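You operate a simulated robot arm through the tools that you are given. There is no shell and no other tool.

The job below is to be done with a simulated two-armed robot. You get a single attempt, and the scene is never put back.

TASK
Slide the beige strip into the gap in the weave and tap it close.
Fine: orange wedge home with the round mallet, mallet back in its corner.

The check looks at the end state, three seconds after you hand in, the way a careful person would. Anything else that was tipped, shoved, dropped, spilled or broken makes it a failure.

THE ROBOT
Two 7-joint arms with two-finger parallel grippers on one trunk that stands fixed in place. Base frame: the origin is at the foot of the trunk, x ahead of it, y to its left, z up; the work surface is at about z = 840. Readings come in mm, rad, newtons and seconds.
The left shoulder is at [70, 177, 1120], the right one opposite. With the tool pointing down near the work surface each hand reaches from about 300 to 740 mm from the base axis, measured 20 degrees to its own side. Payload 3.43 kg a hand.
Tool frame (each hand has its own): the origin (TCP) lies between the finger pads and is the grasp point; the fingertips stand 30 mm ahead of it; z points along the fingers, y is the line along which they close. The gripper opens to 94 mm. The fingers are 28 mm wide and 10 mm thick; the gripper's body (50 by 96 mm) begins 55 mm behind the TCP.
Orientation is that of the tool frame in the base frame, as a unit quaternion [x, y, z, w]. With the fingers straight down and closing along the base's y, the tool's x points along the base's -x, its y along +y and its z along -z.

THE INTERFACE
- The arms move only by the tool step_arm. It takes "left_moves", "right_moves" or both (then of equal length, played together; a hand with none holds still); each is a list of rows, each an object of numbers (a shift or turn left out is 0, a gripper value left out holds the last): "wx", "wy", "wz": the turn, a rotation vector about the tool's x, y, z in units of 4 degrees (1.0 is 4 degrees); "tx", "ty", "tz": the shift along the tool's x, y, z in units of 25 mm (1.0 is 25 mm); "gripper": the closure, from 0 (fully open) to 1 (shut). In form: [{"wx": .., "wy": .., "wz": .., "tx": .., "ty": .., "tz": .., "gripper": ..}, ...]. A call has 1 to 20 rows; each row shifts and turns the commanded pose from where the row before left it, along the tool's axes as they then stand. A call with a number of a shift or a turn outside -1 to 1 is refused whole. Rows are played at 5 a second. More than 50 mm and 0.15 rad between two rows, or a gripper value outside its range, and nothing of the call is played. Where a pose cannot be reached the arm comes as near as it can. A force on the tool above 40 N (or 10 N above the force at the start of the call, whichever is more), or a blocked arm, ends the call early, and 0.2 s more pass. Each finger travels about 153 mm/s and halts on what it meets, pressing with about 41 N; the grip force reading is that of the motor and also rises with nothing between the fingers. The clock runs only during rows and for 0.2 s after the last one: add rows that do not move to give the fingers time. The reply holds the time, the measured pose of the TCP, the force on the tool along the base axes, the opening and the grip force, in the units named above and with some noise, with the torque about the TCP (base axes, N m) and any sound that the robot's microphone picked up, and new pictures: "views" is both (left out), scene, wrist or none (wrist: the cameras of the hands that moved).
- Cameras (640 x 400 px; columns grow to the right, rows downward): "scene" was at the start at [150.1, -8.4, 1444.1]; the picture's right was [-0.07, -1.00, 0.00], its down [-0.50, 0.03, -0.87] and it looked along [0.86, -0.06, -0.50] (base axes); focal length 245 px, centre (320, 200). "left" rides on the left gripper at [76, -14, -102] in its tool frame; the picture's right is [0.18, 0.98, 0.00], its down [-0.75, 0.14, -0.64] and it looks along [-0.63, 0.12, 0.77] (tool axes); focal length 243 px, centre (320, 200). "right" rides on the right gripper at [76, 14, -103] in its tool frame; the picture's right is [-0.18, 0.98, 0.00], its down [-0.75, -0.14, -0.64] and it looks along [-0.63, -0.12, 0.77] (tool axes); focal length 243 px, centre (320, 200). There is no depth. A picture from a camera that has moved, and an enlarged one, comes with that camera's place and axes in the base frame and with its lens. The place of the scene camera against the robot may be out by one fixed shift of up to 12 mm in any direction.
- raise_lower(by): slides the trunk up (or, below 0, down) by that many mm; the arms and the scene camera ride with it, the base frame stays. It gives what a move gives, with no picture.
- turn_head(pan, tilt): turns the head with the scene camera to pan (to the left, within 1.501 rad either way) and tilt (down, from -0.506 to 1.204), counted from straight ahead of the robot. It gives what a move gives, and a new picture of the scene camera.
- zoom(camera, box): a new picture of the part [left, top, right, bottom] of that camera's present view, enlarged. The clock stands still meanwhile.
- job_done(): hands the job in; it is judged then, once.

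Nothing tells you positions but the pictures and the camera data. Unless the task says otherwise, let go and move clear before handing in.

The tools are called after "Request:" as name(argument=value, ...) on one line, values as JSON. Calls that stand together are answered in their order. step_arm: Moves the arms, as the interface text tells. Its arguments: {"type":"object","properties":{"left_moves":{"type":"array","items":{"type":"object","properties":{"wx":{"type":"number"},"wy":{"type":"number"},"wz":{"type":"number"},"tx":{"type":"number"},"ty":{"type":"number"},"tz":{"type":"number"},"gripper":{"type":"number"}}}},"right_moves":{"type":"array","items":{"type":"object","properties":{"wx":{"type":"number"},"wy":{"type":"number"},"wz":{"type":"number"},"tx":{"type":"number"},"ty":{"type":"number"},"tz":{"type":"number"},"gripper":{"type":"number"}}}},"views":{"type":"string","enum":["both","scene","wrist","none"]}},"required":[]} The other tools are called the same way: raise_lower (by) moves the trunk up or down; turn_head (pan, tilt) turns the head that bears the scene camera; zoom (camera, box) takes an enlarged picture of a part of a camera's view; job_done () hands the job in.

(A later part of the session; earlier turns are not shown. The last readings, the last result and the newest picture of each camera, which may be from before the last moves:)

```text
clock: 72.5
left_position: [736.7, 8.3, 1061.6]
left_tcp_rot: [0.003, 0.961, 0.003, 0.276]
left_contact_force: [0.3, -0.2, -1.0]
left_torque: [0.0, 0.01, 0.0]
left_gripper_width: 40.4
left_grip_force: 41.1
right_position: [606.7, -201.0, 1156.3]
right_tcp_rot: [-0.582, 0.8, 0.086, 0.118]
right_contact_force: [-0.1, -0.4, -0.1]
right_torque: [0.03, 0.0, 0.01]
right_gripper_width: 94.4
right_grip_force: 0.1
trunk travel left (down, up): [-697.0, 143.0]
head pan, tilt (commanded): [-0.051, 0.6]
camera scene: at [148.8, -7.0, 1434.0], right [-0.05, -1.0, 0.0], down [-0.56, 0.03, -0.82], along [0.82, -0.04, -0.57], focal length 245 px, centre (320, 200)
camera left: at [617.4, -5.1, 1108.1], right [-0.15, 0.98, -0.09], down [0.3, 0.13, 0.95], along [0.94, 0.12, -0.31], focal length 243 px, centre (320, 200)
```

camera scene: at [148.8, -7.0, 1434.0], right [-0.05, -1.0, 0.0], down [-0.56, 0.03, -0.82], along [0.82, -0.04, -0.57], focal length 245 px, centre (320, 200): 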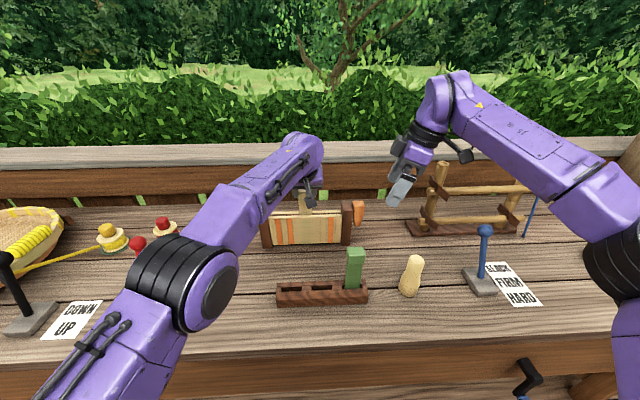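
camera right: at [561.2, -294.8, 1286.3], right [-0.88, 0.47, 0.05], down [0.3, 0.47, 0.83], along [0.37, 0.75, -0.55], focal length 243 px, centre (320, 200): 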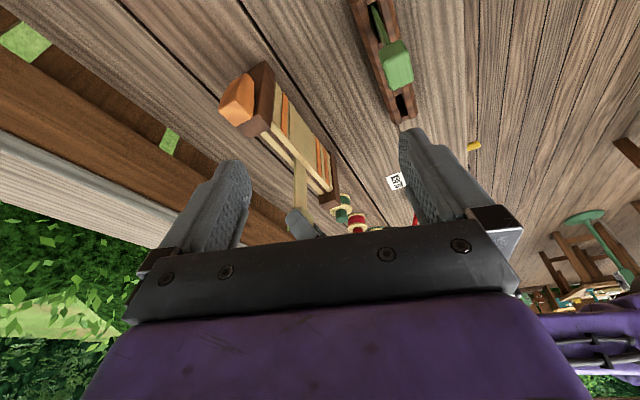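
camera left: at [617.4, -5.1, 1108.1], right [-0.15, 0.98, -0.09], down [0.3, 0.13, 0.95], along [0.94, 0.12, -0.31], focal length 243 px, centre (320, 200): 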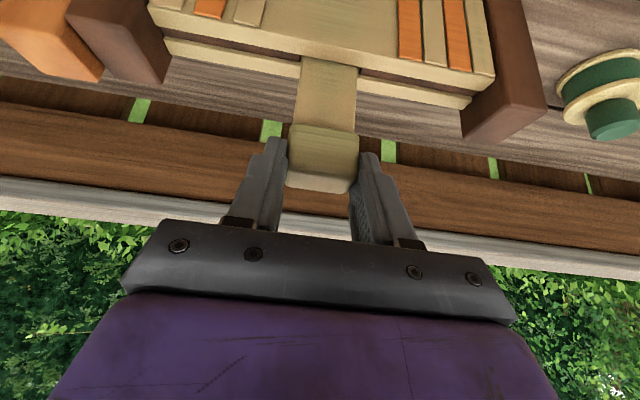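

The strip slides in freely, about 78 mm deep. Continuing.

Request:
raise_lower(by=-12)

Request:
raise_lower(by=-12)

Request:
raise_lower(by=-10)

Request:
step_arm(left_moves=[{}], views="wrist")

Request:
zoom(camera="scene", box=[250, 170, 370, 250])

Request:
zoom(camera="left", box=[250, 40, 410, 150])

```text
clock: 73.1
left_position: [736.5, 8.1, 1048.5]
left_tcp_rot: [0.004, 0.961, 0.003, 0.276]
left_contact_force: [0.7, 0.2, -0.2]
left_torque: [0.02, 0.05, -0.02]
left_gripper_width: 40.7
left_grip_force: 40.4
right_position: [606.4, -200.9, 1144.5]
right_tcp_rot: [-0.582, 0.8, 0.087, 0.118]
right_contact_force: [0.3, 0.5, -0.4]
right_torque: [-0.01, 0.03, -0.02]
right_gripper_width: 94.1
right_grip_force: 0.1
trunk travel left (down, up): [-685.0, 155.0]
head pan, tilt (commanded): [-0.051, 0.6]
```

```text
clock: 73.7
left_position: [737.3, 8.7, 1037.5]
left_tcp_rot: [0.004, 0.961, 0.003, 0.277]
left_contact_force: [-0.7, 0.1, -0.8]
left_torque: [-0.03, 0.0, -0.02]
left_gripper_width: 40.9
left_grip_force: 40.8
right_position: [606.2, -201.5, 1133.7]
right_tcp_rot: [-0.582, 0.8, 0.086, 0.118]
right_contact_force: [0.0, 0.0, 0.3]
right_torque: [-0.03, 0.02, -0.05]
right_gripper_width: 94.1
right_grip_force: 0.1
trunk travel left (down, up): [-673.0, 167.0]
head pan, tilt (commanded): [-0.051, 0.6]
```

```text
clock: 74.2
left_position: [736.1, 9.3, 1027.2]
left_tcp_rot: [0.004, 0.961, 0.003, 0.276]
left_contact_force: [0.9, 0.5, -0.9]
left_torque: [0.02, -0.03, 0.01]
left_gripper_width: 40.6
left_grip_force: 41.3
right_position: [606.6, -201.2, 1123.3]
right_tcp_rot: [-0.582, 0.8, 0.086, 0.118]
right_contact_force: [-1.1, -0.1, 0.4]
right_torque: [0.04, 0.02, -0.01]
right_gripper_width: 94.1
right_grip_force: 0.1
trunk travel left (down, up): [-663.0, 177.0]
head pan, tilt (commanded): [-0.051, 0.6]
```

```text
clock: 74.6
left_position: [738.5, 9.9, 1026.8]
left_tcp_rot: [0.004, 0.961, 0.003, 0.276]
left_contact_force: [-0.9, 0.3, 0.0]
left_torque: [-0.02, 0.02, 0.0]
left_gripper_width: 40.7
left_grip_force: 41.1
right_position: [607.2, -201.5, 1122.6]
right_tcp_rot: [-0.582, 0.8, 0.086, 0.119]
right_contact_force: [0.5, -0.3, 0.4]
right_torque: [0.0, 0.0, 0.0]
right_gripper_width: 93.7
right_grip_force: 0.0
trunk travel left (down, up): [-663.0, 177.0]
head pan, tilt (commanded): [-0.051, 0.6]
camera left: at [617.3, -5.0, 1074.1], right [-0.15, 0.98, -0.09], down [0.3, 0.13, 0.95], along [0.94, 0.12, -0.31], focal length 243 px, centre (320, 200)
```

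left: 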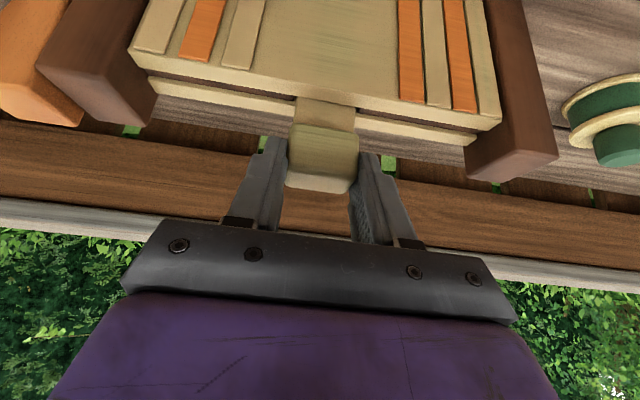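

```text
5.00 times, centred on (310, 210) of scene
camera zoom: at [148.7, -7.0, 1400.0], right [-0.05, -1.0, 0.0], down [-0.56, 0.03, -0.82], along [0.82, -0.04, -0.57], focal length 1226 px, centre (370, 150)
```

zoom: 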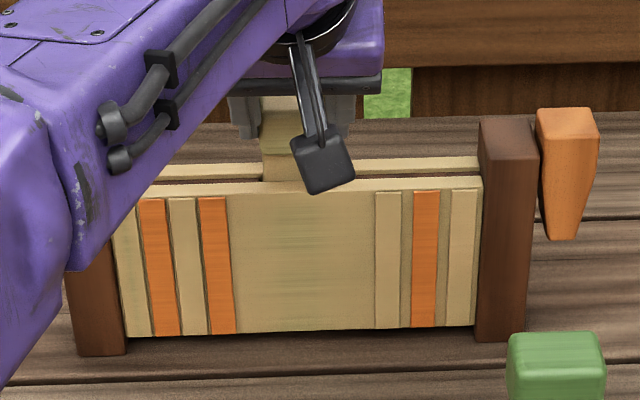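

```text
3.64 times, centred on (330, 95) of left
camera zoom: at [617.3, -5.0, 1074.1], right [-0.15, 0.98, -0.09], down [0.3, 0.13, 0.95], along [0.94, 0.12, -0.31], focal length 882 px, centre (284, 582)
```

zoom: 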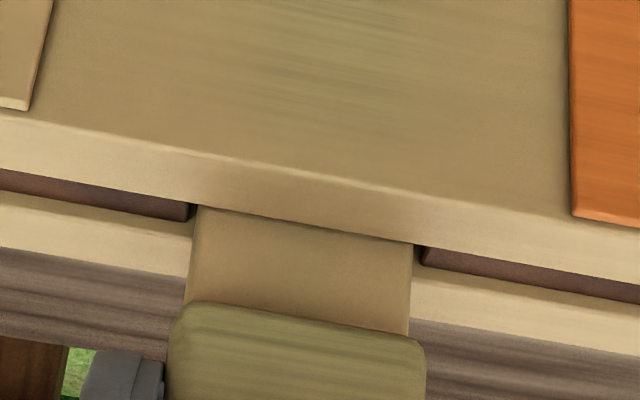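

About 20 mm remain before the head meets the walls. Continuing in smaller steps.

Request:
raise_lower(by=-8)

Request:
raise_lower(by=-5)

Request:
step_arm(left_moves=[{}], views="none")

Request:
zoom(camera="left", box=[250, 40, 410, 150])

```text
clock: 75.2
left_position: [737.1, 9.5, 1019.4]
left_tcp_rot: [0.004, 0.961, 0.002, 0.276]
left_contact_force: [0.2, -0.8, -0.2]
left_torque: [0.02, 0.03, 0.01]
left_gripper_width: 40.6
left_grip_force: 41.6
right_position: [606.8, -201.6, 1115.4]
right_tcp_rot: [-0.581, 0.801, 0.086, 0.119]
right_contact_force: [0.1, 0.3, 0.4]
right_torque: [0.01, -0.01, -0.04]
right_gripper_width: 93.8
right_grip_force: 0.1
trunk travel left (down, up): [-655.0, 185.0]
head pan, tilt (commanded): [-0.051, 0.6]
```

```text
clock: 75.8
left_position: [736.5, 9.3, 1013.8]
left_tcp_rot: [0.004, 0.961, 0.002, 0.277]
left_contact_force: [-0.5, -0.6, -0.5]
left_torque: [-0.01, -0.03, 0.02]
left_gripper_width: 40.4
left_grip_force: 40.7
right_position: [607.7, -202.4, 1111.5]
right_tcp_rot: [-0.581, 0.8, 0.086, 0.118]
right_contact_force: [-0.2, 0.3, 0.3]
right_torque: [0.01, 0.0, -0.03]
right_gripper_width: 94.1
right_grip_force: 0.1
trunk travel left (down, up): [-650.0, 190.0]
head pan, tilt (commanded): [-0.051, 0.6]
```

```text
clock: 76.2
left_position: [737.5, 9.0, 1015.1]
left_tcp_rot: [0.004, 0.961, 0.003, 0.277]
left_contact_force: [0.5, 0.4, -0.5]
left_torque: [0.04, 0.03, 0.01]
left_gripper_width: 40.7
left_grip_force: 41.2
right_position: [606.0, -201.2, 1109.5]
right_tcp_rot: [-0.581, 0.801, 0.086, 0.118]
right_contact_force: [-0.6, -0.5, 0.3]
right_torque: [-0.01, -0.03, 0.0]
right_gripper_width: 94.1
right_grip_force: 0.1
trunk travel left (down, up): [-650.0, 190.0]
head pan, tilt (commanded): [-0.051, 0.6]
```

```text
3.64 times, centred on (330, 95) of left
camera zoom: at [617.1, -5.0, 1061.2], right [-0.15, 0.98, -0.09], down [0.3, 0.13, 0.95], along [0.94, 0.12, -0.31], focal length 882 px, centre (284, 582)
```

zoom: 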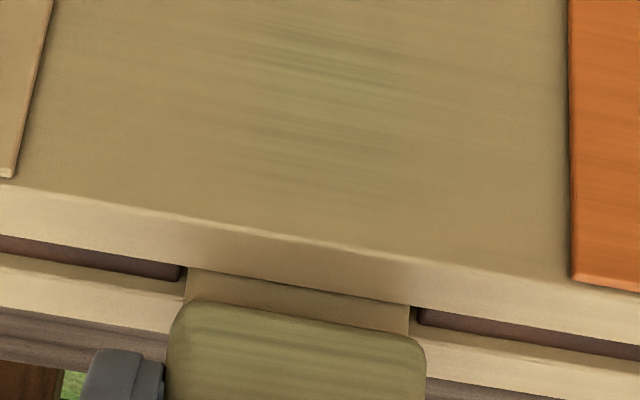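

About 7–8 mm to go. Stepping down in 2–3 mm increments watching the vertical force.

Request:
raise_lower(by=-3)

Request:
raise_lower(by=-2)

Request:
step_arm(left_moves=[{}], views="none")

Request:
zoom(camera="left", box=[250, 60, 410, 170])

```text
clock: 76.7
left_position: [735.2, 8.1, 1013.5]
left_tcp_rot: [0.003, 0.961, 0.003, 0.278]
left_contact_force: [0.4, 0.5, 7.1]
left_torque: [-0.1, -0.24, -0.01]
left_gripper_width: 40.7
left_grip_force: 41.5
right_position: [603.6, -200.0, 1107.5]
right_tcp_rot: [-0.582, 0.8, 0.087, 0.119]
right_contact_force: [0.4, -0.3, -0.4]
right_torque: [0.0, 0.06, -0.02]
right_gripper_width: 94.0
right_grip_force: 0.0
trunk travel left (down, up): [-647.0, 193.0]
head pan, tilt (commanded): [-0.051, 0.6]
```

```text
clock: 77.2
left_position: [735.3, 9.1, 1013.8]
left_tcp_rot: [0.003, 0.96, 0.003, 0.28]
left_contact_force: [3.0, -0.2, 17.8]
left_torque: [-0.1, -0.83, 0.01]
left_gripper_width: 40.7
left_grip_force: 40.8
right_position: [603.7, -199.9, 1107.2]
right_tcp_rot: [-0.582, 0.8, 0.086, 0.119]
right_contact_force: [0.1, -0.8, -0.7]
right_torque: [-0.03, 0.05, 0.02]
right_gripper_width: 94.1
right_grip_force: 0.1
trunk travel left (down, up): [-645.0, 195.0]
head pan, tilt (commanded): [-0.051, 0.6]
```

```text
clock: 77.6
left_position: [735.1, 9.4, 1014.9]
left_tcp_rot: [0.003, 0.96, 0.003, 0.28]
left_contact_force: [5.8, 0.2, 20.6]
left_torque: [-0.07, -1.32, 0.02]
left_gripper_width: 41.0
left_grip_force: 40.9
right_position: [604.4, -201.8, 1107.8]
right_tcp_rot: [-0.582, 0.8, 0.085, 0.119]
right_contact_force: [-0.4, 0.0, 1.3]
right_torque: [-0.01, -0.03, 0.01]
right_gripper_width: 93.8
right_grip_force: 0.0
trunk travel left (down, up): [-645.0, 195.0]
head pan, tilt (commanded): [-0.051, 0.6]
```

```text
3.64 times, centred on (330, 115) of left
camera zoom: at [614.9, -4.7, 1059.6], right [-0.15, 0.98, -0.09], down [0.29, 0.13, 0.95], along [0.94, 0.12, -0.31], focal length 882 px, centre (284, 509)
```

zoom: 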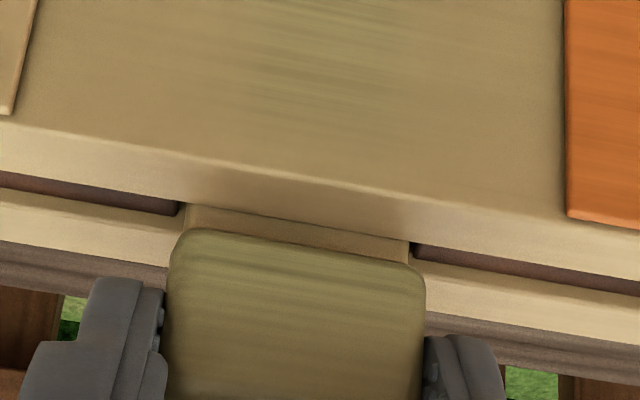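

The strip has bottomed (20 N up-force, head about 6 mm above the wall tops, consistent with its 135 mm stem resting on the table). I'll relieve the force and release it.

Request:
raise_lower(by=4)

Request:
step_arm(left_moves=[{}, {}], views="none")

```text
clock: 78.1
left_position: [736.2, 9.9, 1013.5]
left_tcp_rot: [0.004, 0.961, 0.003, 0.277]
left_contact_force: [5.0, -0.2, 12.3]
left_torque: [-0.01, -0.94, 0.03]
left_gripper_width: 40.8
left_grip_force: 41.2
right_position: [604.5, -200.9, 1111.5]
right_tcp_rot: [-0.581, 0.801, 0.084, 0.118]
right_contact_force: [-0.4, 0.1, -0.6]
right_torque: [0.0, -0.04, 0.0]
right_gripper_width: 93.8
right_grip_force: 0.1
trunk travel left (down, up): [-649.0, 191.0]
head pan, tilt (commanded): [-0.051, 0.6]
```

```text
clock: 78.7
left_position: [734.8, 9.2, 1014.1]
left_tcp_rot: [0.003, 0.961, 0.003, 0.276]
left_contact_force: [0.2, 0.5, 8.1]
left_torque: [-0.04, -0.12, 0.0]
left_gripper_width: 40.9
left_grip_force: 41.4
right_position: [604.5, -201.0, 1109.7]
right_tcp_rot: [-0.581, 0.801, 0.085, 0.119]
right_contact_force: [-0.2, -0.2, -0.2]
right_torque: [0.0, 0.04, -0.04]
right_gripper_width: 94.1
right_grip_force: 0.1
trunk travel left (down, up): [-649.0, 191.0]
head pan, tilt (commanded): [-0.051, 0.6]
```

Request:
raise_lower(by=1.5)

Request:
step_arm(left_moves=[{}, {"gripper": 0}, {}, {}], views="both")

Request:
zoom(camera="left", box=[220, 40, 440, 180])

Request:
zoom(camera="right", box=[200, 60, 400, 240])

```text
clock: 79.2
left_position: [735.9, 8.7, 1014.6]
left_tcp_rot: [0.004, 0.961, 0.002, 0.276]
left_contact_force: [-0.3, 0.1, 0.3]
left_torque: [0.01, 0.09, -0.01]
left_gripper_width: 41.0
left_grip_force: 40.8
right_position: [606.8, -201.7, 1112.0]
right_tcp_rot: [-0.582, 0.8, 0.087, 0.117]
right_contact_force: [-0.3, 0.5, 0.2]
right_torque: [-0.03, -0.02, -0.01]
right_gripper_width: 94.0
right_grip_force: 0.1
trunk travel left (down, up): [-650.0, 190.0]
head pan, tilt (commanded): [-0.051, 0.6]
```

```text
clock: 80.2
left_position: [736.8, 9.0, 1014.1]
left_tcp_rot: [0.003, 0.961, 0.003, 0.276]
left_contact_force: [-0.3, -0.4, -0.1]
left_torque: [0.04, 0.0, 0.02]
left_gripper_width: 93.8
left_grip_force: 0.1
right_position: [605.4, -202.4, 1111.5]
right_tcp_rot: [-0.582, 0.8, 0.086, 0.118]
right_contact_force: [-0.7, -0.3, 0.5]
right_torque: [0.01, -0.01, -0.01]
right_gripper_width: 93.8
right_grip_force: 0.2
trunk travel left (down, up): [-650.0, 190.0]
head pan, tilt (commanded): [-0.051, 0.6]
camera scene: at [148.1, -6.8, 1387.6], right [-0.05, -1.0, 0.0], down [-0.56, 0.03, -0.82], along [0.82, -0.04, -0.57], focal length 245 px, centre (320, 200)
camera left: at [616.9, -4.9, 1061.9], right [-0.15, 0.98, -0.09], down [0.3, 0.13, 0.95], along [0.94, 0.12, -0.31], focal length 243 px, centre (320, 200)
```

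scene: 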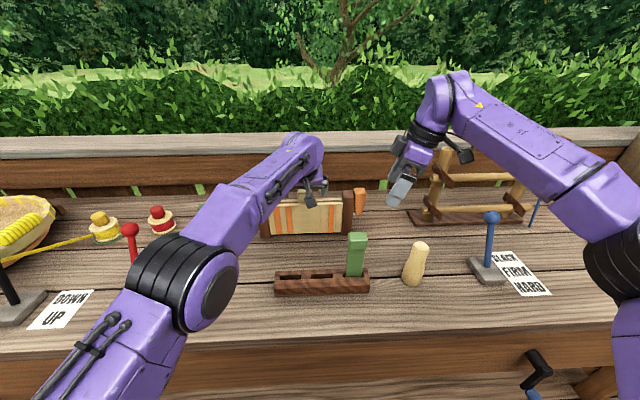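
left: 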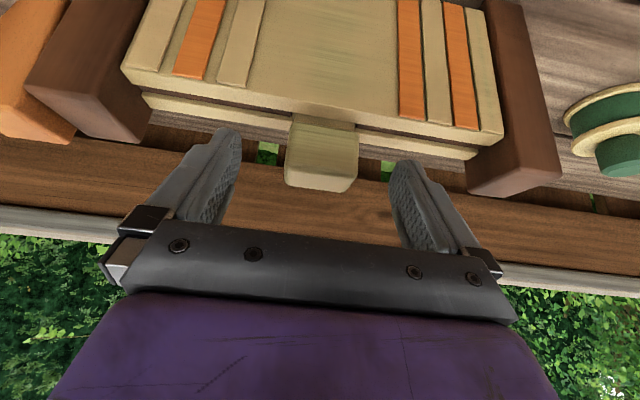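

```text
2.86 times, centred on (330, 110) of left
camera zoom: at [616.9, -4.9, 1061.9], right [-0.15, 0.98, -0.09], down [0.3, 0.13, 0.95], along [0.94, 0.12, -0.31], focal length 693 px, centre (291, 457)
```

zoom: 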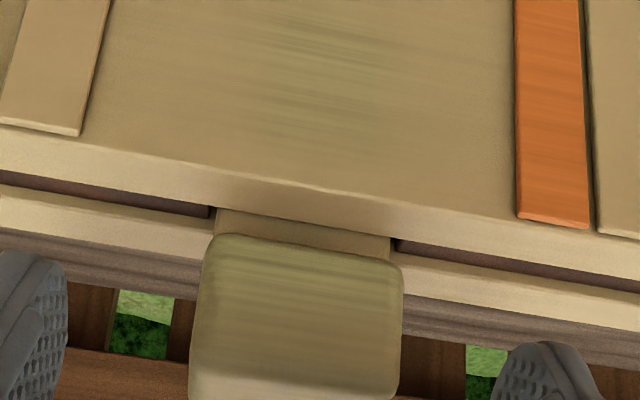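

```text
2.22 times, centred on (300, 150) of right
camera zoom: at [560.9, -294.7, 1187.9], right [-0.88, 0.47, 0.05], down [0.3, 0.47, 0.83], along [0.37, 0.75, -0.55], focal length 539 px, centre (364, 311)
```

zoom: 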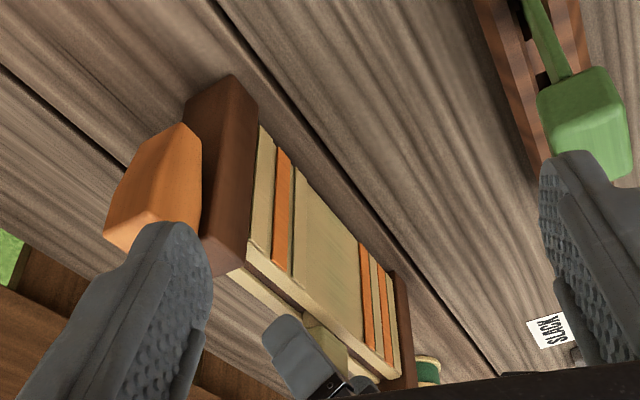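

The strip stays in place, held upright in the slot. I'll rise clear of its head, then retract the left arm out of the way.

Request:
raise_lower(by=45)

Request:
step_arm(left_moves=[{"tx": 0.434, "ty": 0.3, "tz": -0.626}, {"tx": 0.434, "ty": 0.3, "tz": -0.626}, {"tx": 0.434, "ty": 0.3, "tz": -0.626}, {"tx": 0.434, "ty": 0.3, "tz": -0.626}, {"tx": 0.434, "ty": 0.3, "tz": -0.626}, {"tx": 0.434, "ty": 0.3, "tz": -0.626}, {"tx": 0.434, "ty": 0.3, "tz": -0.626}, {"tx": 0.434, "ty": 0.3, "tz": -0.626}, {}], views="both")

```text
clock: 81.1
left_position: [737.2, 9.1, 1058.5]
left_tcp_rot: [0.004, 0.961, 0.002, 0.276]
left_contact_force: [-0.2, 0.6, 0.7]
left_torque: [0.01, 0.05, 0.02]
left_gripper_width: 93.8
left_grip_force: 0.0
right_position: [607.1, -201.6, 1156.1]
right_tcp_rot: [-0.581, 0.8, 0.085, 0.119]
right_contact_force: [-0.2, 0.6, 0.3]
right_torque: [0.03, 0.0, -0.01]
right_gripper_width: 94.2
right_grip_force: 0.1
trunk travel left (down, up): [-695.0, 145.0]
head pan, tilt (commanded): [-0.051, 0.6]
```

```text
clock: 83.1
left_position: [596.2, 68.8, 1120.7]
left_tcp_rot: [0.004, 0.961, 0.003, 0.276]
left_contact_force: [0.4, -0.3, 0.1]
left_torque: [0.03, 0.01, -0.02]
left_gripper_width: 94.0
left_grip_force: 0.1
right_position: [607.0, -201.0, 1154.6]
right_tcp_rot: [-0.581, 0.8, 0.086, 0.118]
right_contact_force: [0.1, -0.5, -0.5]
right_torque: [-0.02, -0.02, -0.03]
right_gripper_width: 94.1
right_grip_force: 0.0
trunk travel left (down, up): [-695.0, 145.0]
head pan, tilt (commanded): [-0.051, 0.6]
camera scene: at [148.8, -7.1, 1432.5], right [-0.05, -1.0, 0.0], down [-0.56, 0.03, -0.82], along [0.82, -0.04, -0.57], focal length 245 px, centre (320, 200)
camera left: at [477.5, 55.4, 1167.5], right [-0.15, 0.98, -0.09], down [0.3, 0.13, 0.95], along [0.94, 0.12, -0.31], focal length 243 px, centre (320, 200)
```

scene: 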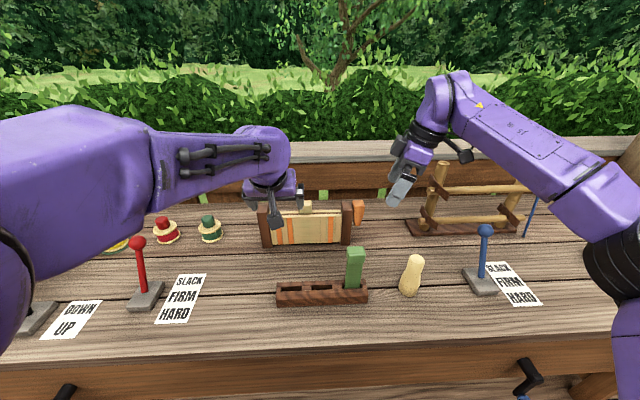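
left: 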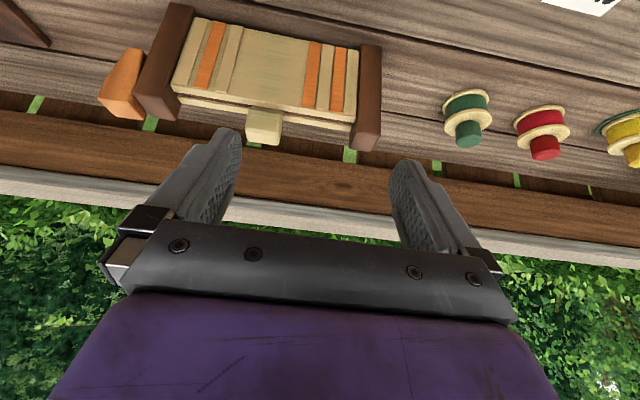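

The left hand is clear. Checking the strip and frame.

Request:
zoom(camera="scene", box=[245, 185, 375, 255])

Request:
zoom(camera="scene", box=[290, 235, 350, 255])

Request:
zoom(camera="left", box=[90, 0, 400, 170])

Request:
zoom(camera="right", box=[200, 40, 360, 240])

```text
4.92 times, centred on (310, 220) of scene
camera zoom: at [148.8, -7.1, 1432.5], right [-0.05, -1.0, 0.0], down [-0.56, 0.03, -0.82], along [0.82, -0.04, -0.57], focal length 1208 px, centre (369, 102)
```

zoom: 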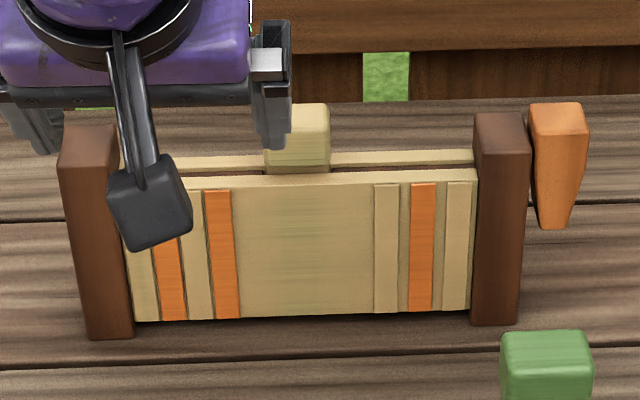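

```text
10.67 times, centred on (320, 245) of scene
camera zoom: at [148.8, -7.1, 1432.5], right [-0.05, -1.0, 0.0], down [-0.56, 0.03, -0.82], along [0.82, -0.04, -0.57], focal length 2616 px, centre (320, -280)
```

zoom: 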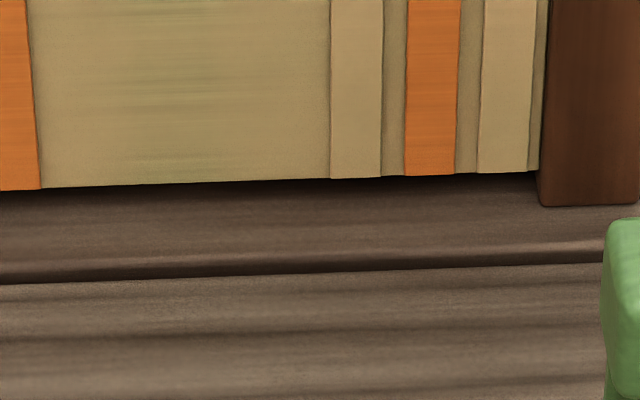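

```text
2.06 times, centred on (245, 85) of left
camera zoom: at [477.5, 55.4, 1167.5], right [-0.15, 0.98, -0.09], down [0.3, 0.13, 0.95], along [0.94, 0.12, -0.31], focal length 501 px, centre (475, 437)
```

zoom: 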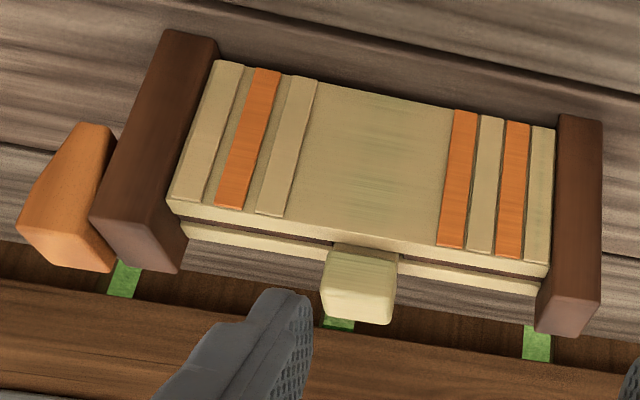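

```text
2.00 times, centred on (280, 140) of right
camera zoom: at [561.6, -294.9, 1232.5], right [-0.88, 0.47, 0.05], down [0.3, 0.47, 0.83], along [0.37, 0.75, -0.55], focal length 485 px, centre (400, 320)
```

zoom: 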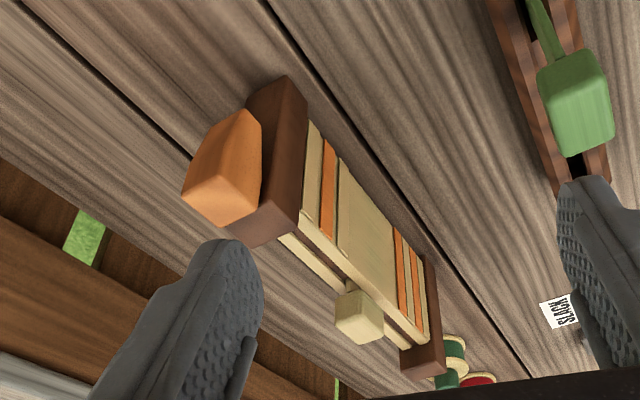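

The strip stands in the gap and the frame hasn't moved. Now a close look at the wedge's seat before planning the mallet work.

Request:
zoom(camera="scene", box=[338, 200, 370, 240])

Request:
zoom(camera="right", box=[270, 60, 350, 120])

Request:
zoom(camera="right", box=[280, 80, 345, 170])

Request:
zoom(camera="left", box=[90, 40, 190, 140])

```text
10.00 times, centred on (354, 220) of scene
camera zoom: at [148.8, -7.1, 1432.5], right [-0.05, -1.0, 0.0], down [-0.56, 0.03, -0.82], along [0.82, -0.04, -0.57], focal length 2453 px, centre (-20, 0)
```

zoom: 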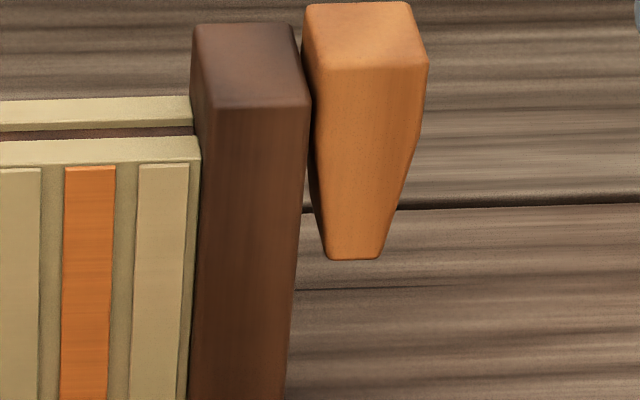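

```text
6.67 times, centred on (310, 90) of right
camera zoom: at [561.6, -294.9, 1232.5], right [-0.88, 0.47, 0.05], down [0.3, 0.47, 0.83], along [0.37, 0.75, -0.55], focal length 1618 px, centre (387, 933)
```

zoom: 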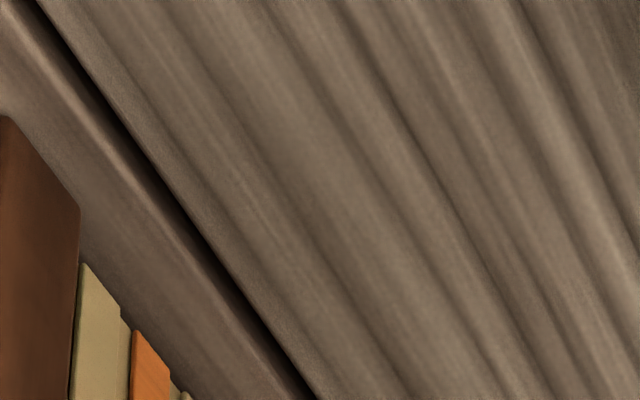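

```text
4.44 times, centred on (312, 125) of right
camera zoom: at [561.6, -294.9, 1232.5], right [-0.88, 0.47, 0.05], down [0.3, 0.47, 0.83], along [0.37, 0.75, -0.55], focal length 1078 px, centre (353, 533)
```

zoom: 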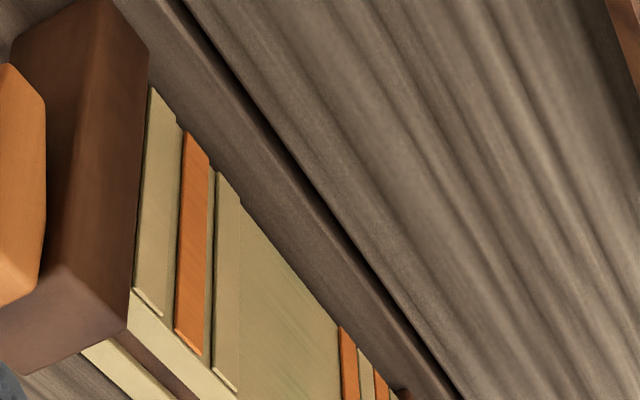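

```text
4.00 times, centred on (140, 90) of left
camera zoom: at [477.5, 55.4, 1167.5], right [-0.15, 0.98, -0.09], down [0.3, 0.13, 0.95], along [0.94, 0.12, -0.31], focal length 970 px, centre (1040, 640)
```

zoom: 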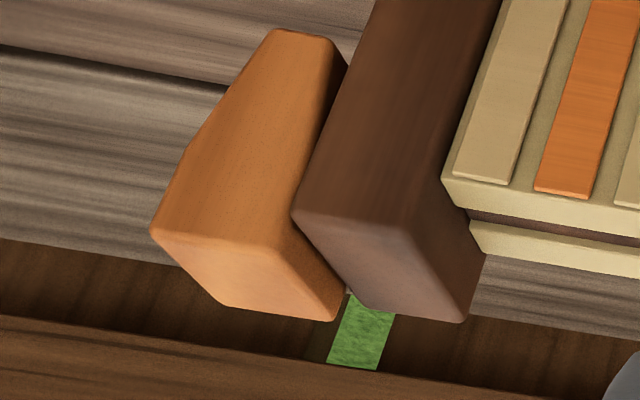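

The wedge (top ≈ z 998, 34 × 36 mm, centred near (749, -153)) stands about 5 mm proud of the post and must be driven down. Next: retract the left arm high and to the left, and straighten the right hand for the mallet.

Request:
step_arm(left_moves=[{"tx": 0.036, "ty": 0.404, "tz": -0.914}, {"tx": 0.036, "ty": 0.404, "tz": -0.914}, {"tx": 0.036, "ty": 0.404, "tz": -0.914}, {"tx": 0.036, "ty": 0.404, "tz": -0.914}, {"tx": 0.036, "ty": 0.404, "tz": -0.914}, {"tx": 0.036, "ty": 0.404, "tz": -0.914}, {"tx": 0.036, "ty": 0.404, "tz": -0.914}, {"tx": 0.036, "ty": 0.404, "tz": -0.914}, {"tx": 0.036, "ty": 0.404, "tz": -0.914}], right_moves=[{"wy": 0.7}, {"wy": 0.7}, {"wy": 0.7}, {"wy": 0.7}, {"wy": 0.7}, {"wy": 0.7}, {}, {}, {}], views="none")

Request:
step_arm(right_moves=[{"wz": 1}, {"wz": 1}, {"wz": 1}, {"wz": 1}, {"wz": 1}, {"wz": 1}, {"wz": 1}, {"wz": 1}, {"wz": 1}, {"wz": 1}, {"wz": 1}, {"wz": 1}, {"wz": 1}, {"wz": 1}, {"wz": 1}, {"wz": 1}, {"wz": 1}, {"wz": 1}, {}], views="both")

```text
clock: 85.1
left_position: [479.6, 160.6, 1293.7]
left_tcp_rot: [0.005, 0.961, 0.002, 0.277]
left_contact_force: [-0.4, -1.1, 0.9]
left_torque: [0.02, -0.01, -0.05]
left_gripper_width: 94.0
left_grip_force: 0.0
right_position: [605.6, -200.2, 1156.3]
right_tcp_rot: [-0.587, 0.809, 0.001, 0.0]
right_contact_force: [0.0, 0.1, 0.2]
right_torque: [-0.04, -0.03, -0.02]
right_gripper_width: 93.9
right_grip_force: 0.1
trunk travel left (down, up): [-695.0, 145.0]
head pan, tilt (commanded): [-0.051, 0.6]
```

```text
clock: 89.1
left_position: [481.1, 159.1, 1292.7]
left_tcp_rot: [0.004, 0.961, 0.003, 0.276]
left_contact_force: [0.1, 0.2, 0.5]
left_torque: [-0.01, -0.01, 0.01]
left_gripper_width: 94.1
left_grip_force: 0.1
right_position: [605.9, -200.8, 1155.8]
right_tcp_rot: [0.002, 1.0, 0.0, 0.0]
right_contact_force: [0.7, -0.5, 0.2]
right_torque: [0.01, -0.01, 0.0]
right_gripper_width: 93.9
right_grip_force: 0.1
trunk travel left (down, up): [-695.0, 145.0]
head pan, tilt (commanded): [-0.051, 0.6]
camera scene: at [148.1, -6.7, 1432.6], right [-0.05, -1.0, 0.0], down [-0.56, 0.03, -0.82], along [0.82, -0.04, -0.57], focal length 245 px, centre (320, 200)
camera right: at [530.2, -186.5, 1259.0], right [0.19, 0.98, 0.0], down [0.75, -0.14, 0.64], along [0.63, -0.12, -0.77], focal length 243 px, centre (320, 200)
```

scene: 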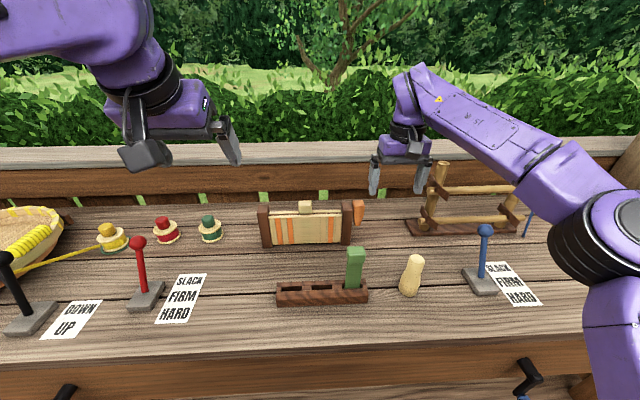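
right: 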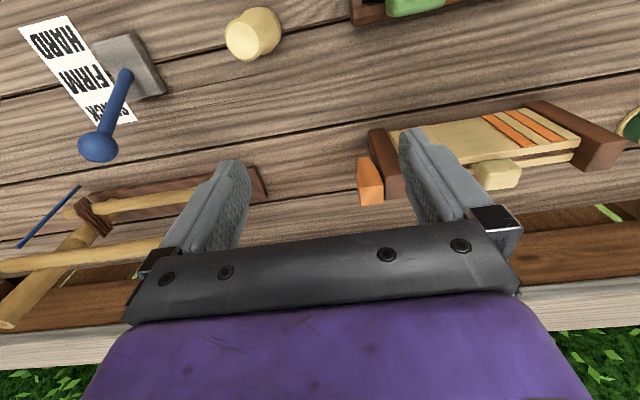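

Both arms are in good positions. Measuring the mallet from here to triangulate with my earlier view.

Request:
zoom(camera="right", box=[215, 0, 295, 70])

Request:
zoom(camera="scene", box=[385, 240, 445, 305])

```text
5.71 times, centred on (255, 35) of right
camera zoom: at [530.2, -186.5, 1259.0], right [0.19, 0.98, 0.0], down [0.75, -0.14, 0.64], along [0.63, -0.12, -0.77], focal length 1386 px, centre (691, 1143)
```

zoom: 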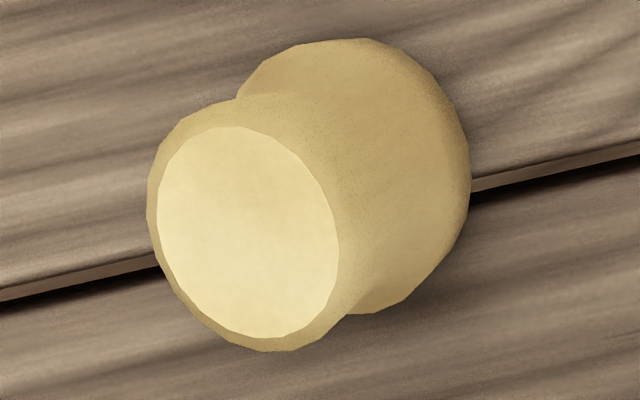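

```text
6.15 times, centred on (415, 272) of scene
camera zoom: at [148.1, -6.7, 1432.6], right [-0.05, -1.0, 0.0], down [-0.56, 0.03, -0.82], along [0.82, -0.04, -0.57], focal length 1509 px, centre (-265, -246)
```

zoom: 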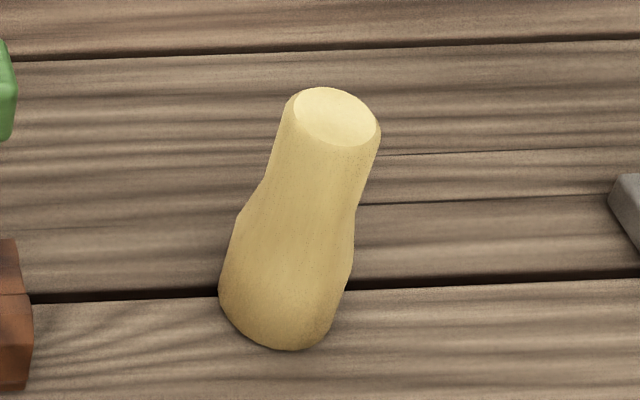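

Mallet: top centre (549, -270, 966), handle ≈ 37 mm across, head ≈ 57 mm at the base. I'll lift the right hand, lower the trunk, and tilt there as I did with the left.

Request:
step_arm(right_moves=[{"tx": 0.777, "ty": -0.394, "tz": -0.823}, {"tx": 0.777, "ty": -0.394, "tz": -0.823}, {"tx": 0.777, "ty": -0.394, "tz": -0.823}, {"tx": 0.777, "ty": -0.394, "tz": -0.823}, {"tx": 0.777, "ty": -0.394, "tz": -0.823}, {"tx": 0.777, "ty": -0.394, "tz": -0.823}, {"tx": 0.777, "ty": -0.394, "tz": -0.823}, {}], views="none")

Request:
raise_lower(by=-150)

Request:
step_arm(right_moves=[{"wy": -0.7}, {"wy": -0.7}, {"wy": -0.7}, {"wy": -0.7}, {"wy": -0.7}, {"wy": -0.7}, {}], views="both")

```text
clock: 90.9
left_position: [480.9, 158.5, 1292.9]
left_tcp_rot: [0.004, 0.961, 0.003, 0.276]
left_contact_force: [-0.1, 0.4, -0.7]
left_torque: [-0.04, -0.01, 0.0]
left_gripper_width: 94.2
left_grip_force: 0.1
right_position: [468.5, -270.1, 1298.1]
right_tcp_rot: [-0.001, 1.0, 0.001, -0.001]
right_contact_force: [0.1, 0.1, -0.1]
right_torque: [0.01, -0.01, -0.01]
right_gripper_width: 94.1
right_grip_force: 0.2
trunk travel left (down, up): [-695.0, 145.0]
head pan, tilt (commanded): [-0.051, 0.6]
```

```text
clock: 92.7
left_position: [480.7, 158.4, 1143.3]
left_tcp_rot: [0.004, 0.961, 0.003, 0.277]
left_contact_force: [-0.7, 0.7, 0.0]
left_torque: [0.01, -0.04, 0.02]
left_gripper_width: 94.0
left_grip_force: 0.1
right_position: [467.9, -270.3, 1149.4]
right_tcp_rot: [0.0, 1.0, 0.0, 0.0]
right_contact_force: [-0.7, 0.0, 0.0]
right_torque: [-0.04, 0.02, 0.02]
right_gripper_width: 93.9
right_grip_force: 0.1
trunk travel left (down, up): [-545.0, 295.0]
head pan, tilt (commanded): [-0.051, 0.6]
```

```text
clock: 94.3
left_position: [480.3, 158.6, 1142.0]
left_tcp_rot: [0.003, 0.961, 0.003, 0.276]
left_contact_force: [-0.5, 0.6, 0.3]
left_torque: [-0.02, 0.01, 0.0]
left_gripper_width: 93.9
left_grip_force: 0.1
right_position: [468.6, -269.2, 1147.3]
right_tcp_rot: [0.0, 0.989, 0.0, 0.147]
right_contact_force: [0.3, 0.5, 0.3]
right_torque: [0.01, 0.01, -0.03]
right_gripper_width: 93.9
right_grip_force: 0.1
trunk travel left (down, up): [-545.0, 295.0]
head pan, tilt (commanded): [-0.051, 0.6]
camera scene: at [148.1, -6.6, 1282.6], right [-0.05, -1.0, 0.0], down [-0.56, 0.03, -0.82], along [0.82, -0.04, -0.57], focal length 245 px, centre (320, 200)
camera right: at [365.4, -256.0, 1225.1], right [0.18, 0.98, 0.05], down [0.54, -0.14, 0.83], along [0.83, -0.12, -0.55], focal length 243 px, centre (320, 200)
```

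scene: 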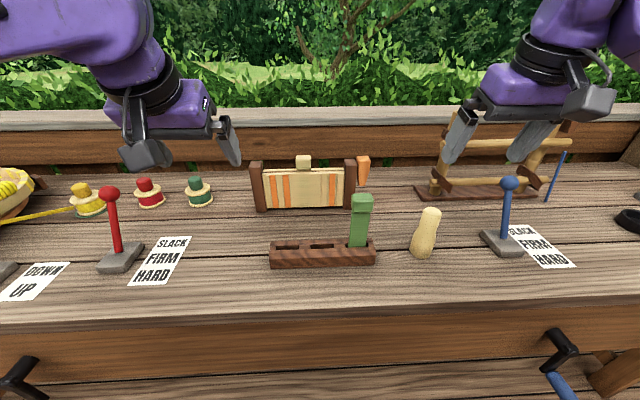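
right: 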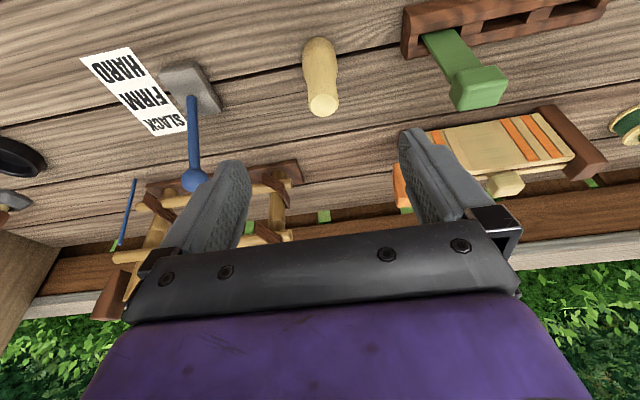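

Tilting well. I'll finish the tilt to about 32° and come over the mallet.

Request:
step_arm(right_moves=[{"wy": -0.65}, {"wy": -0.65}, {"wy": -0.65}, {"wy": -0.65}, {"wy": -0.65}, {"wy": -0.65}, {}], views="none")

Request:
step_arm(right_moves=[{"tx": -0.03, "tz": 0.81}, {"tx": -0.03, "tz": 0.81}, {"tx": -0.03, "tz": 0.81}, {"tx": -0.03, "tz": 0.81}, {"tx": -0.03, "tz": 0.81}, {"tx": -0.03, "tz": 0.81}, {"tx": -0.03, "tz": 0.81}, {}], views="both")

Request:
zoom(camera="right", box=[220, 0, 440, 170])

```text
clock: 95.9
left_position: [481.3, 158.4, 1141.9]
left_tcp_rot: [0.003, 0.961, 0.003, 0.276]
left_contact_force: [0.6, -0.1, -0.2]
left_torque: [0.0, 0.0, -0.04]
left_gripper_width: 94.0
left_grip_force: 0.0
right_position: [469.1, -270.6, 1150.0]
right_tcp_rot: [0.0, 0.96, 0.0, 0.279]
right_contact_force: [0.5, 0.3, -0.6]
right_torque: [-0.03, 0.0, -0.03]
right_gripper_width: 93.9
right_grip_force: 0.1
trunk travel left (down, up): [-545.0, 295.0]
head pan, tilt (commanded): [-0.051, 0.6]
```

```text
clock: 97.7
left_position: [481.5, 158.3, 1142.8]
left_tcp_rot: [0.003, 0.961, 0.004, 0.278]
left_contact_force: [0.0, -0.6, 0.5]
left_torque: [0.01, -0.01, 0.0]
left_gripper_width: 93.8
left_grip_force: 0.2
right_position: [548.3, -270.4, 1033.3]
right_tcp_rot: [0.0, 0.961, -0.001, 0.278]
right_contact_force: [0.5, 0.4, 0.1]
right_torque: [0.02, -0.04, 0.01]
right_gripper_width: 94.2
right_grip_force: 0.1
trunk travel left (down, up): [-545.0, 295.0]
head pan, tilt (commanded): [-0.051, 0.6]
camera scene: at [147.6, -6.6, 1282.7], right [-0.05, -1.0, 0.0], down [-0.56, 0.03, -0.83], along [0.82, -0.04, -0.56], focal length 245 px, centre (320, 200)
camera right: at [429.4, -256.8, 1079.1], right [0.16, 0.98, 0.1], down [0.29, -0.14, 0.95], along [0.94, -0.12, -0.31], focal length 243 px, centre (320, 200)
```

scene: 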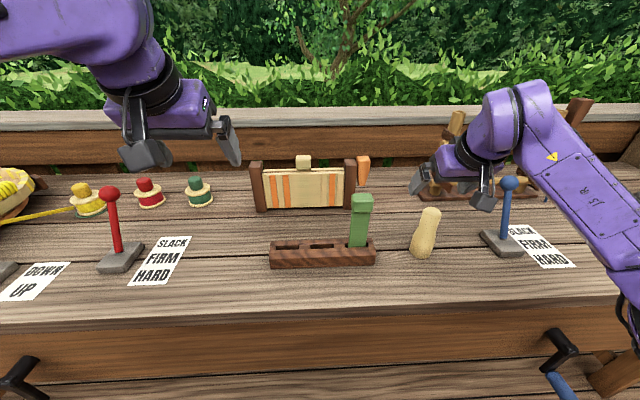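
right: 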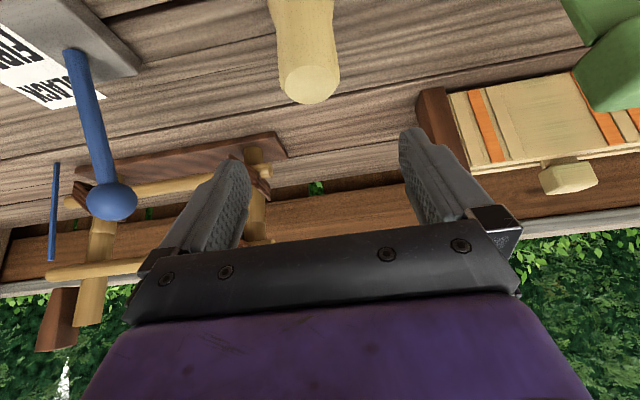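

```text
2.35 times, centred on (330, 85) of right
camera zoom: at [429.4, -256.8, 1079.1], right [0.16, 0.98, 0.1], down [0.29, -0.14, 0.95], along [0.94, -0.12, -0.31], focal length 571 px, centre (296, 471)
```

zoom: 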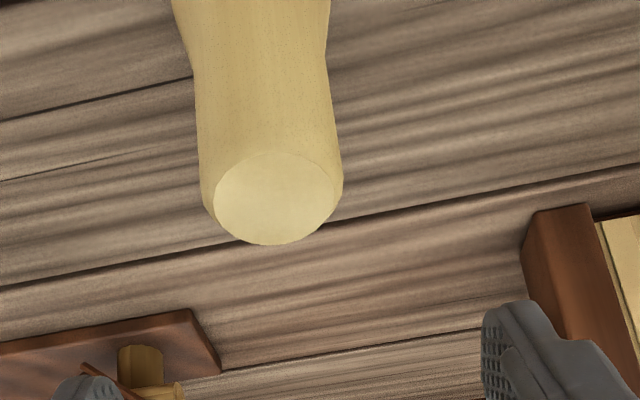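

Well centred over the mallet. I'll descend around the handle with the trunk.

Request:
raise_lower(by=-60)

Request:
step_arm(right_moves=[{}], views="both")

Request:
zoom(camera="right", box=[220, 40, 420, 200])

```text
clock: 98.7
left_position: [480.6, 159.5, 1083.2]
left_tcp_rot: [0.004, 0.961, 0.003, 0.277]
left_contact_force: [0.5, 0.1, -0.6]
left_torque: [-0.01, 0.0, 0.01]
left_gripper_width: 93.9
left_grip_force: 0.1
right_position: [549.4, -269.8, 973.2]
right_tcp_rot: [-0.001, 0.96, 0.0, 0.279]
right_contact_force: [0.6, -0.1, 0.0]
right_torque: [0.0, -0.01, 0.04]
right_gripper_width: 93.9
right_grip_force: 0.0
trunk travel left (down, up): [-485.0, 355.0]
head pan, tilt (commanded): [-0.051, 0.6]
```

```text
clock: 99.1
left_position: [479.6, 158.7, 1083.3]
left_tcp_rot: [0.004, 0.961, 0.003, 0.276]
left_contact_force: [0.1, 0.0, 0.8]
left_torque: [0.01, -0.01, 0.0]
left_gripper_width: 94.0
left_grip_force: 0.0
right_position: [549.6, -270.4, 971.7]
right_tcp_rot: [-0.001, 0.96, 0.001, 0.279]
right_contact_force: [0.7, 0.1, -0.1]
right_torque: [0.0, 0.03, 0.01]
right_gripper_width: 94.1
right_grip_force: 0.1
trunk travel left (down, up): [-485.0, 355.0]
head pan, tilt (commanded): [-0.051, 0.6]
camera scene: at [148.0, -6.7, 1222.6], right [-0.05, -1.0, 0.0], down [-0.56, 0.03, -0.82], along [0.82, -0.04, -0.57], focal length 245 px, centre (320, 200)
camera right: at [429.6, -256.9, 1019.0], right [0.16, 0.98, 0.1], down [0.29, -0.14, 0.95], along [0.94, -0.12, -0.31], focal length 243 px, centre (320, 200)
```

scene: 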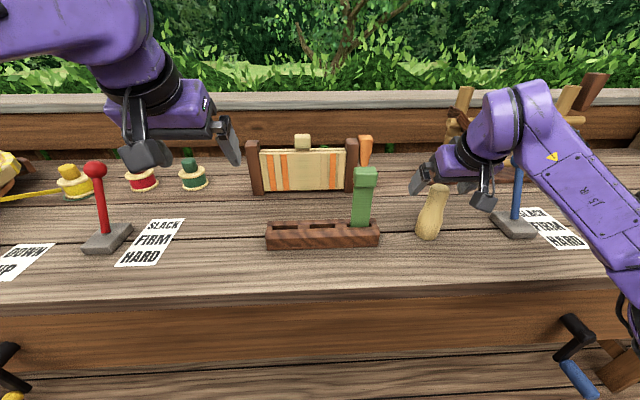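
right: 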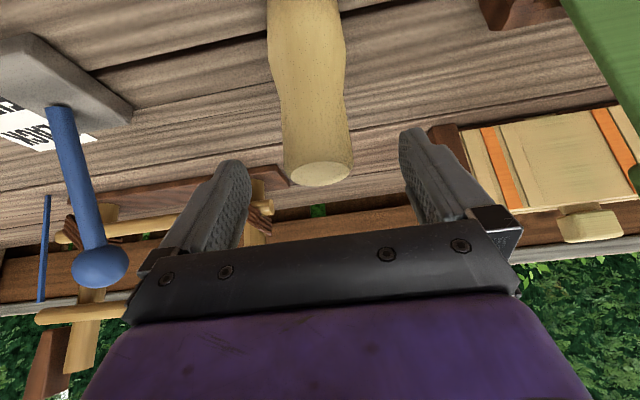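

```text
2.50 times, centred on (320, 120) of right
camera zoom: at [429.6, -256.9, 1019.0], right [0.16, 0.98, 0.1], down [0.29, -0.14, 0.95], along [0.94, -0.12, -0.31], focal length 606 px, centre (320, 400)
```

zoom: 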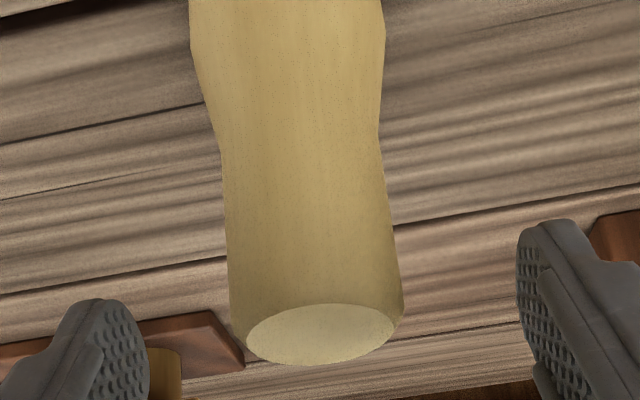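

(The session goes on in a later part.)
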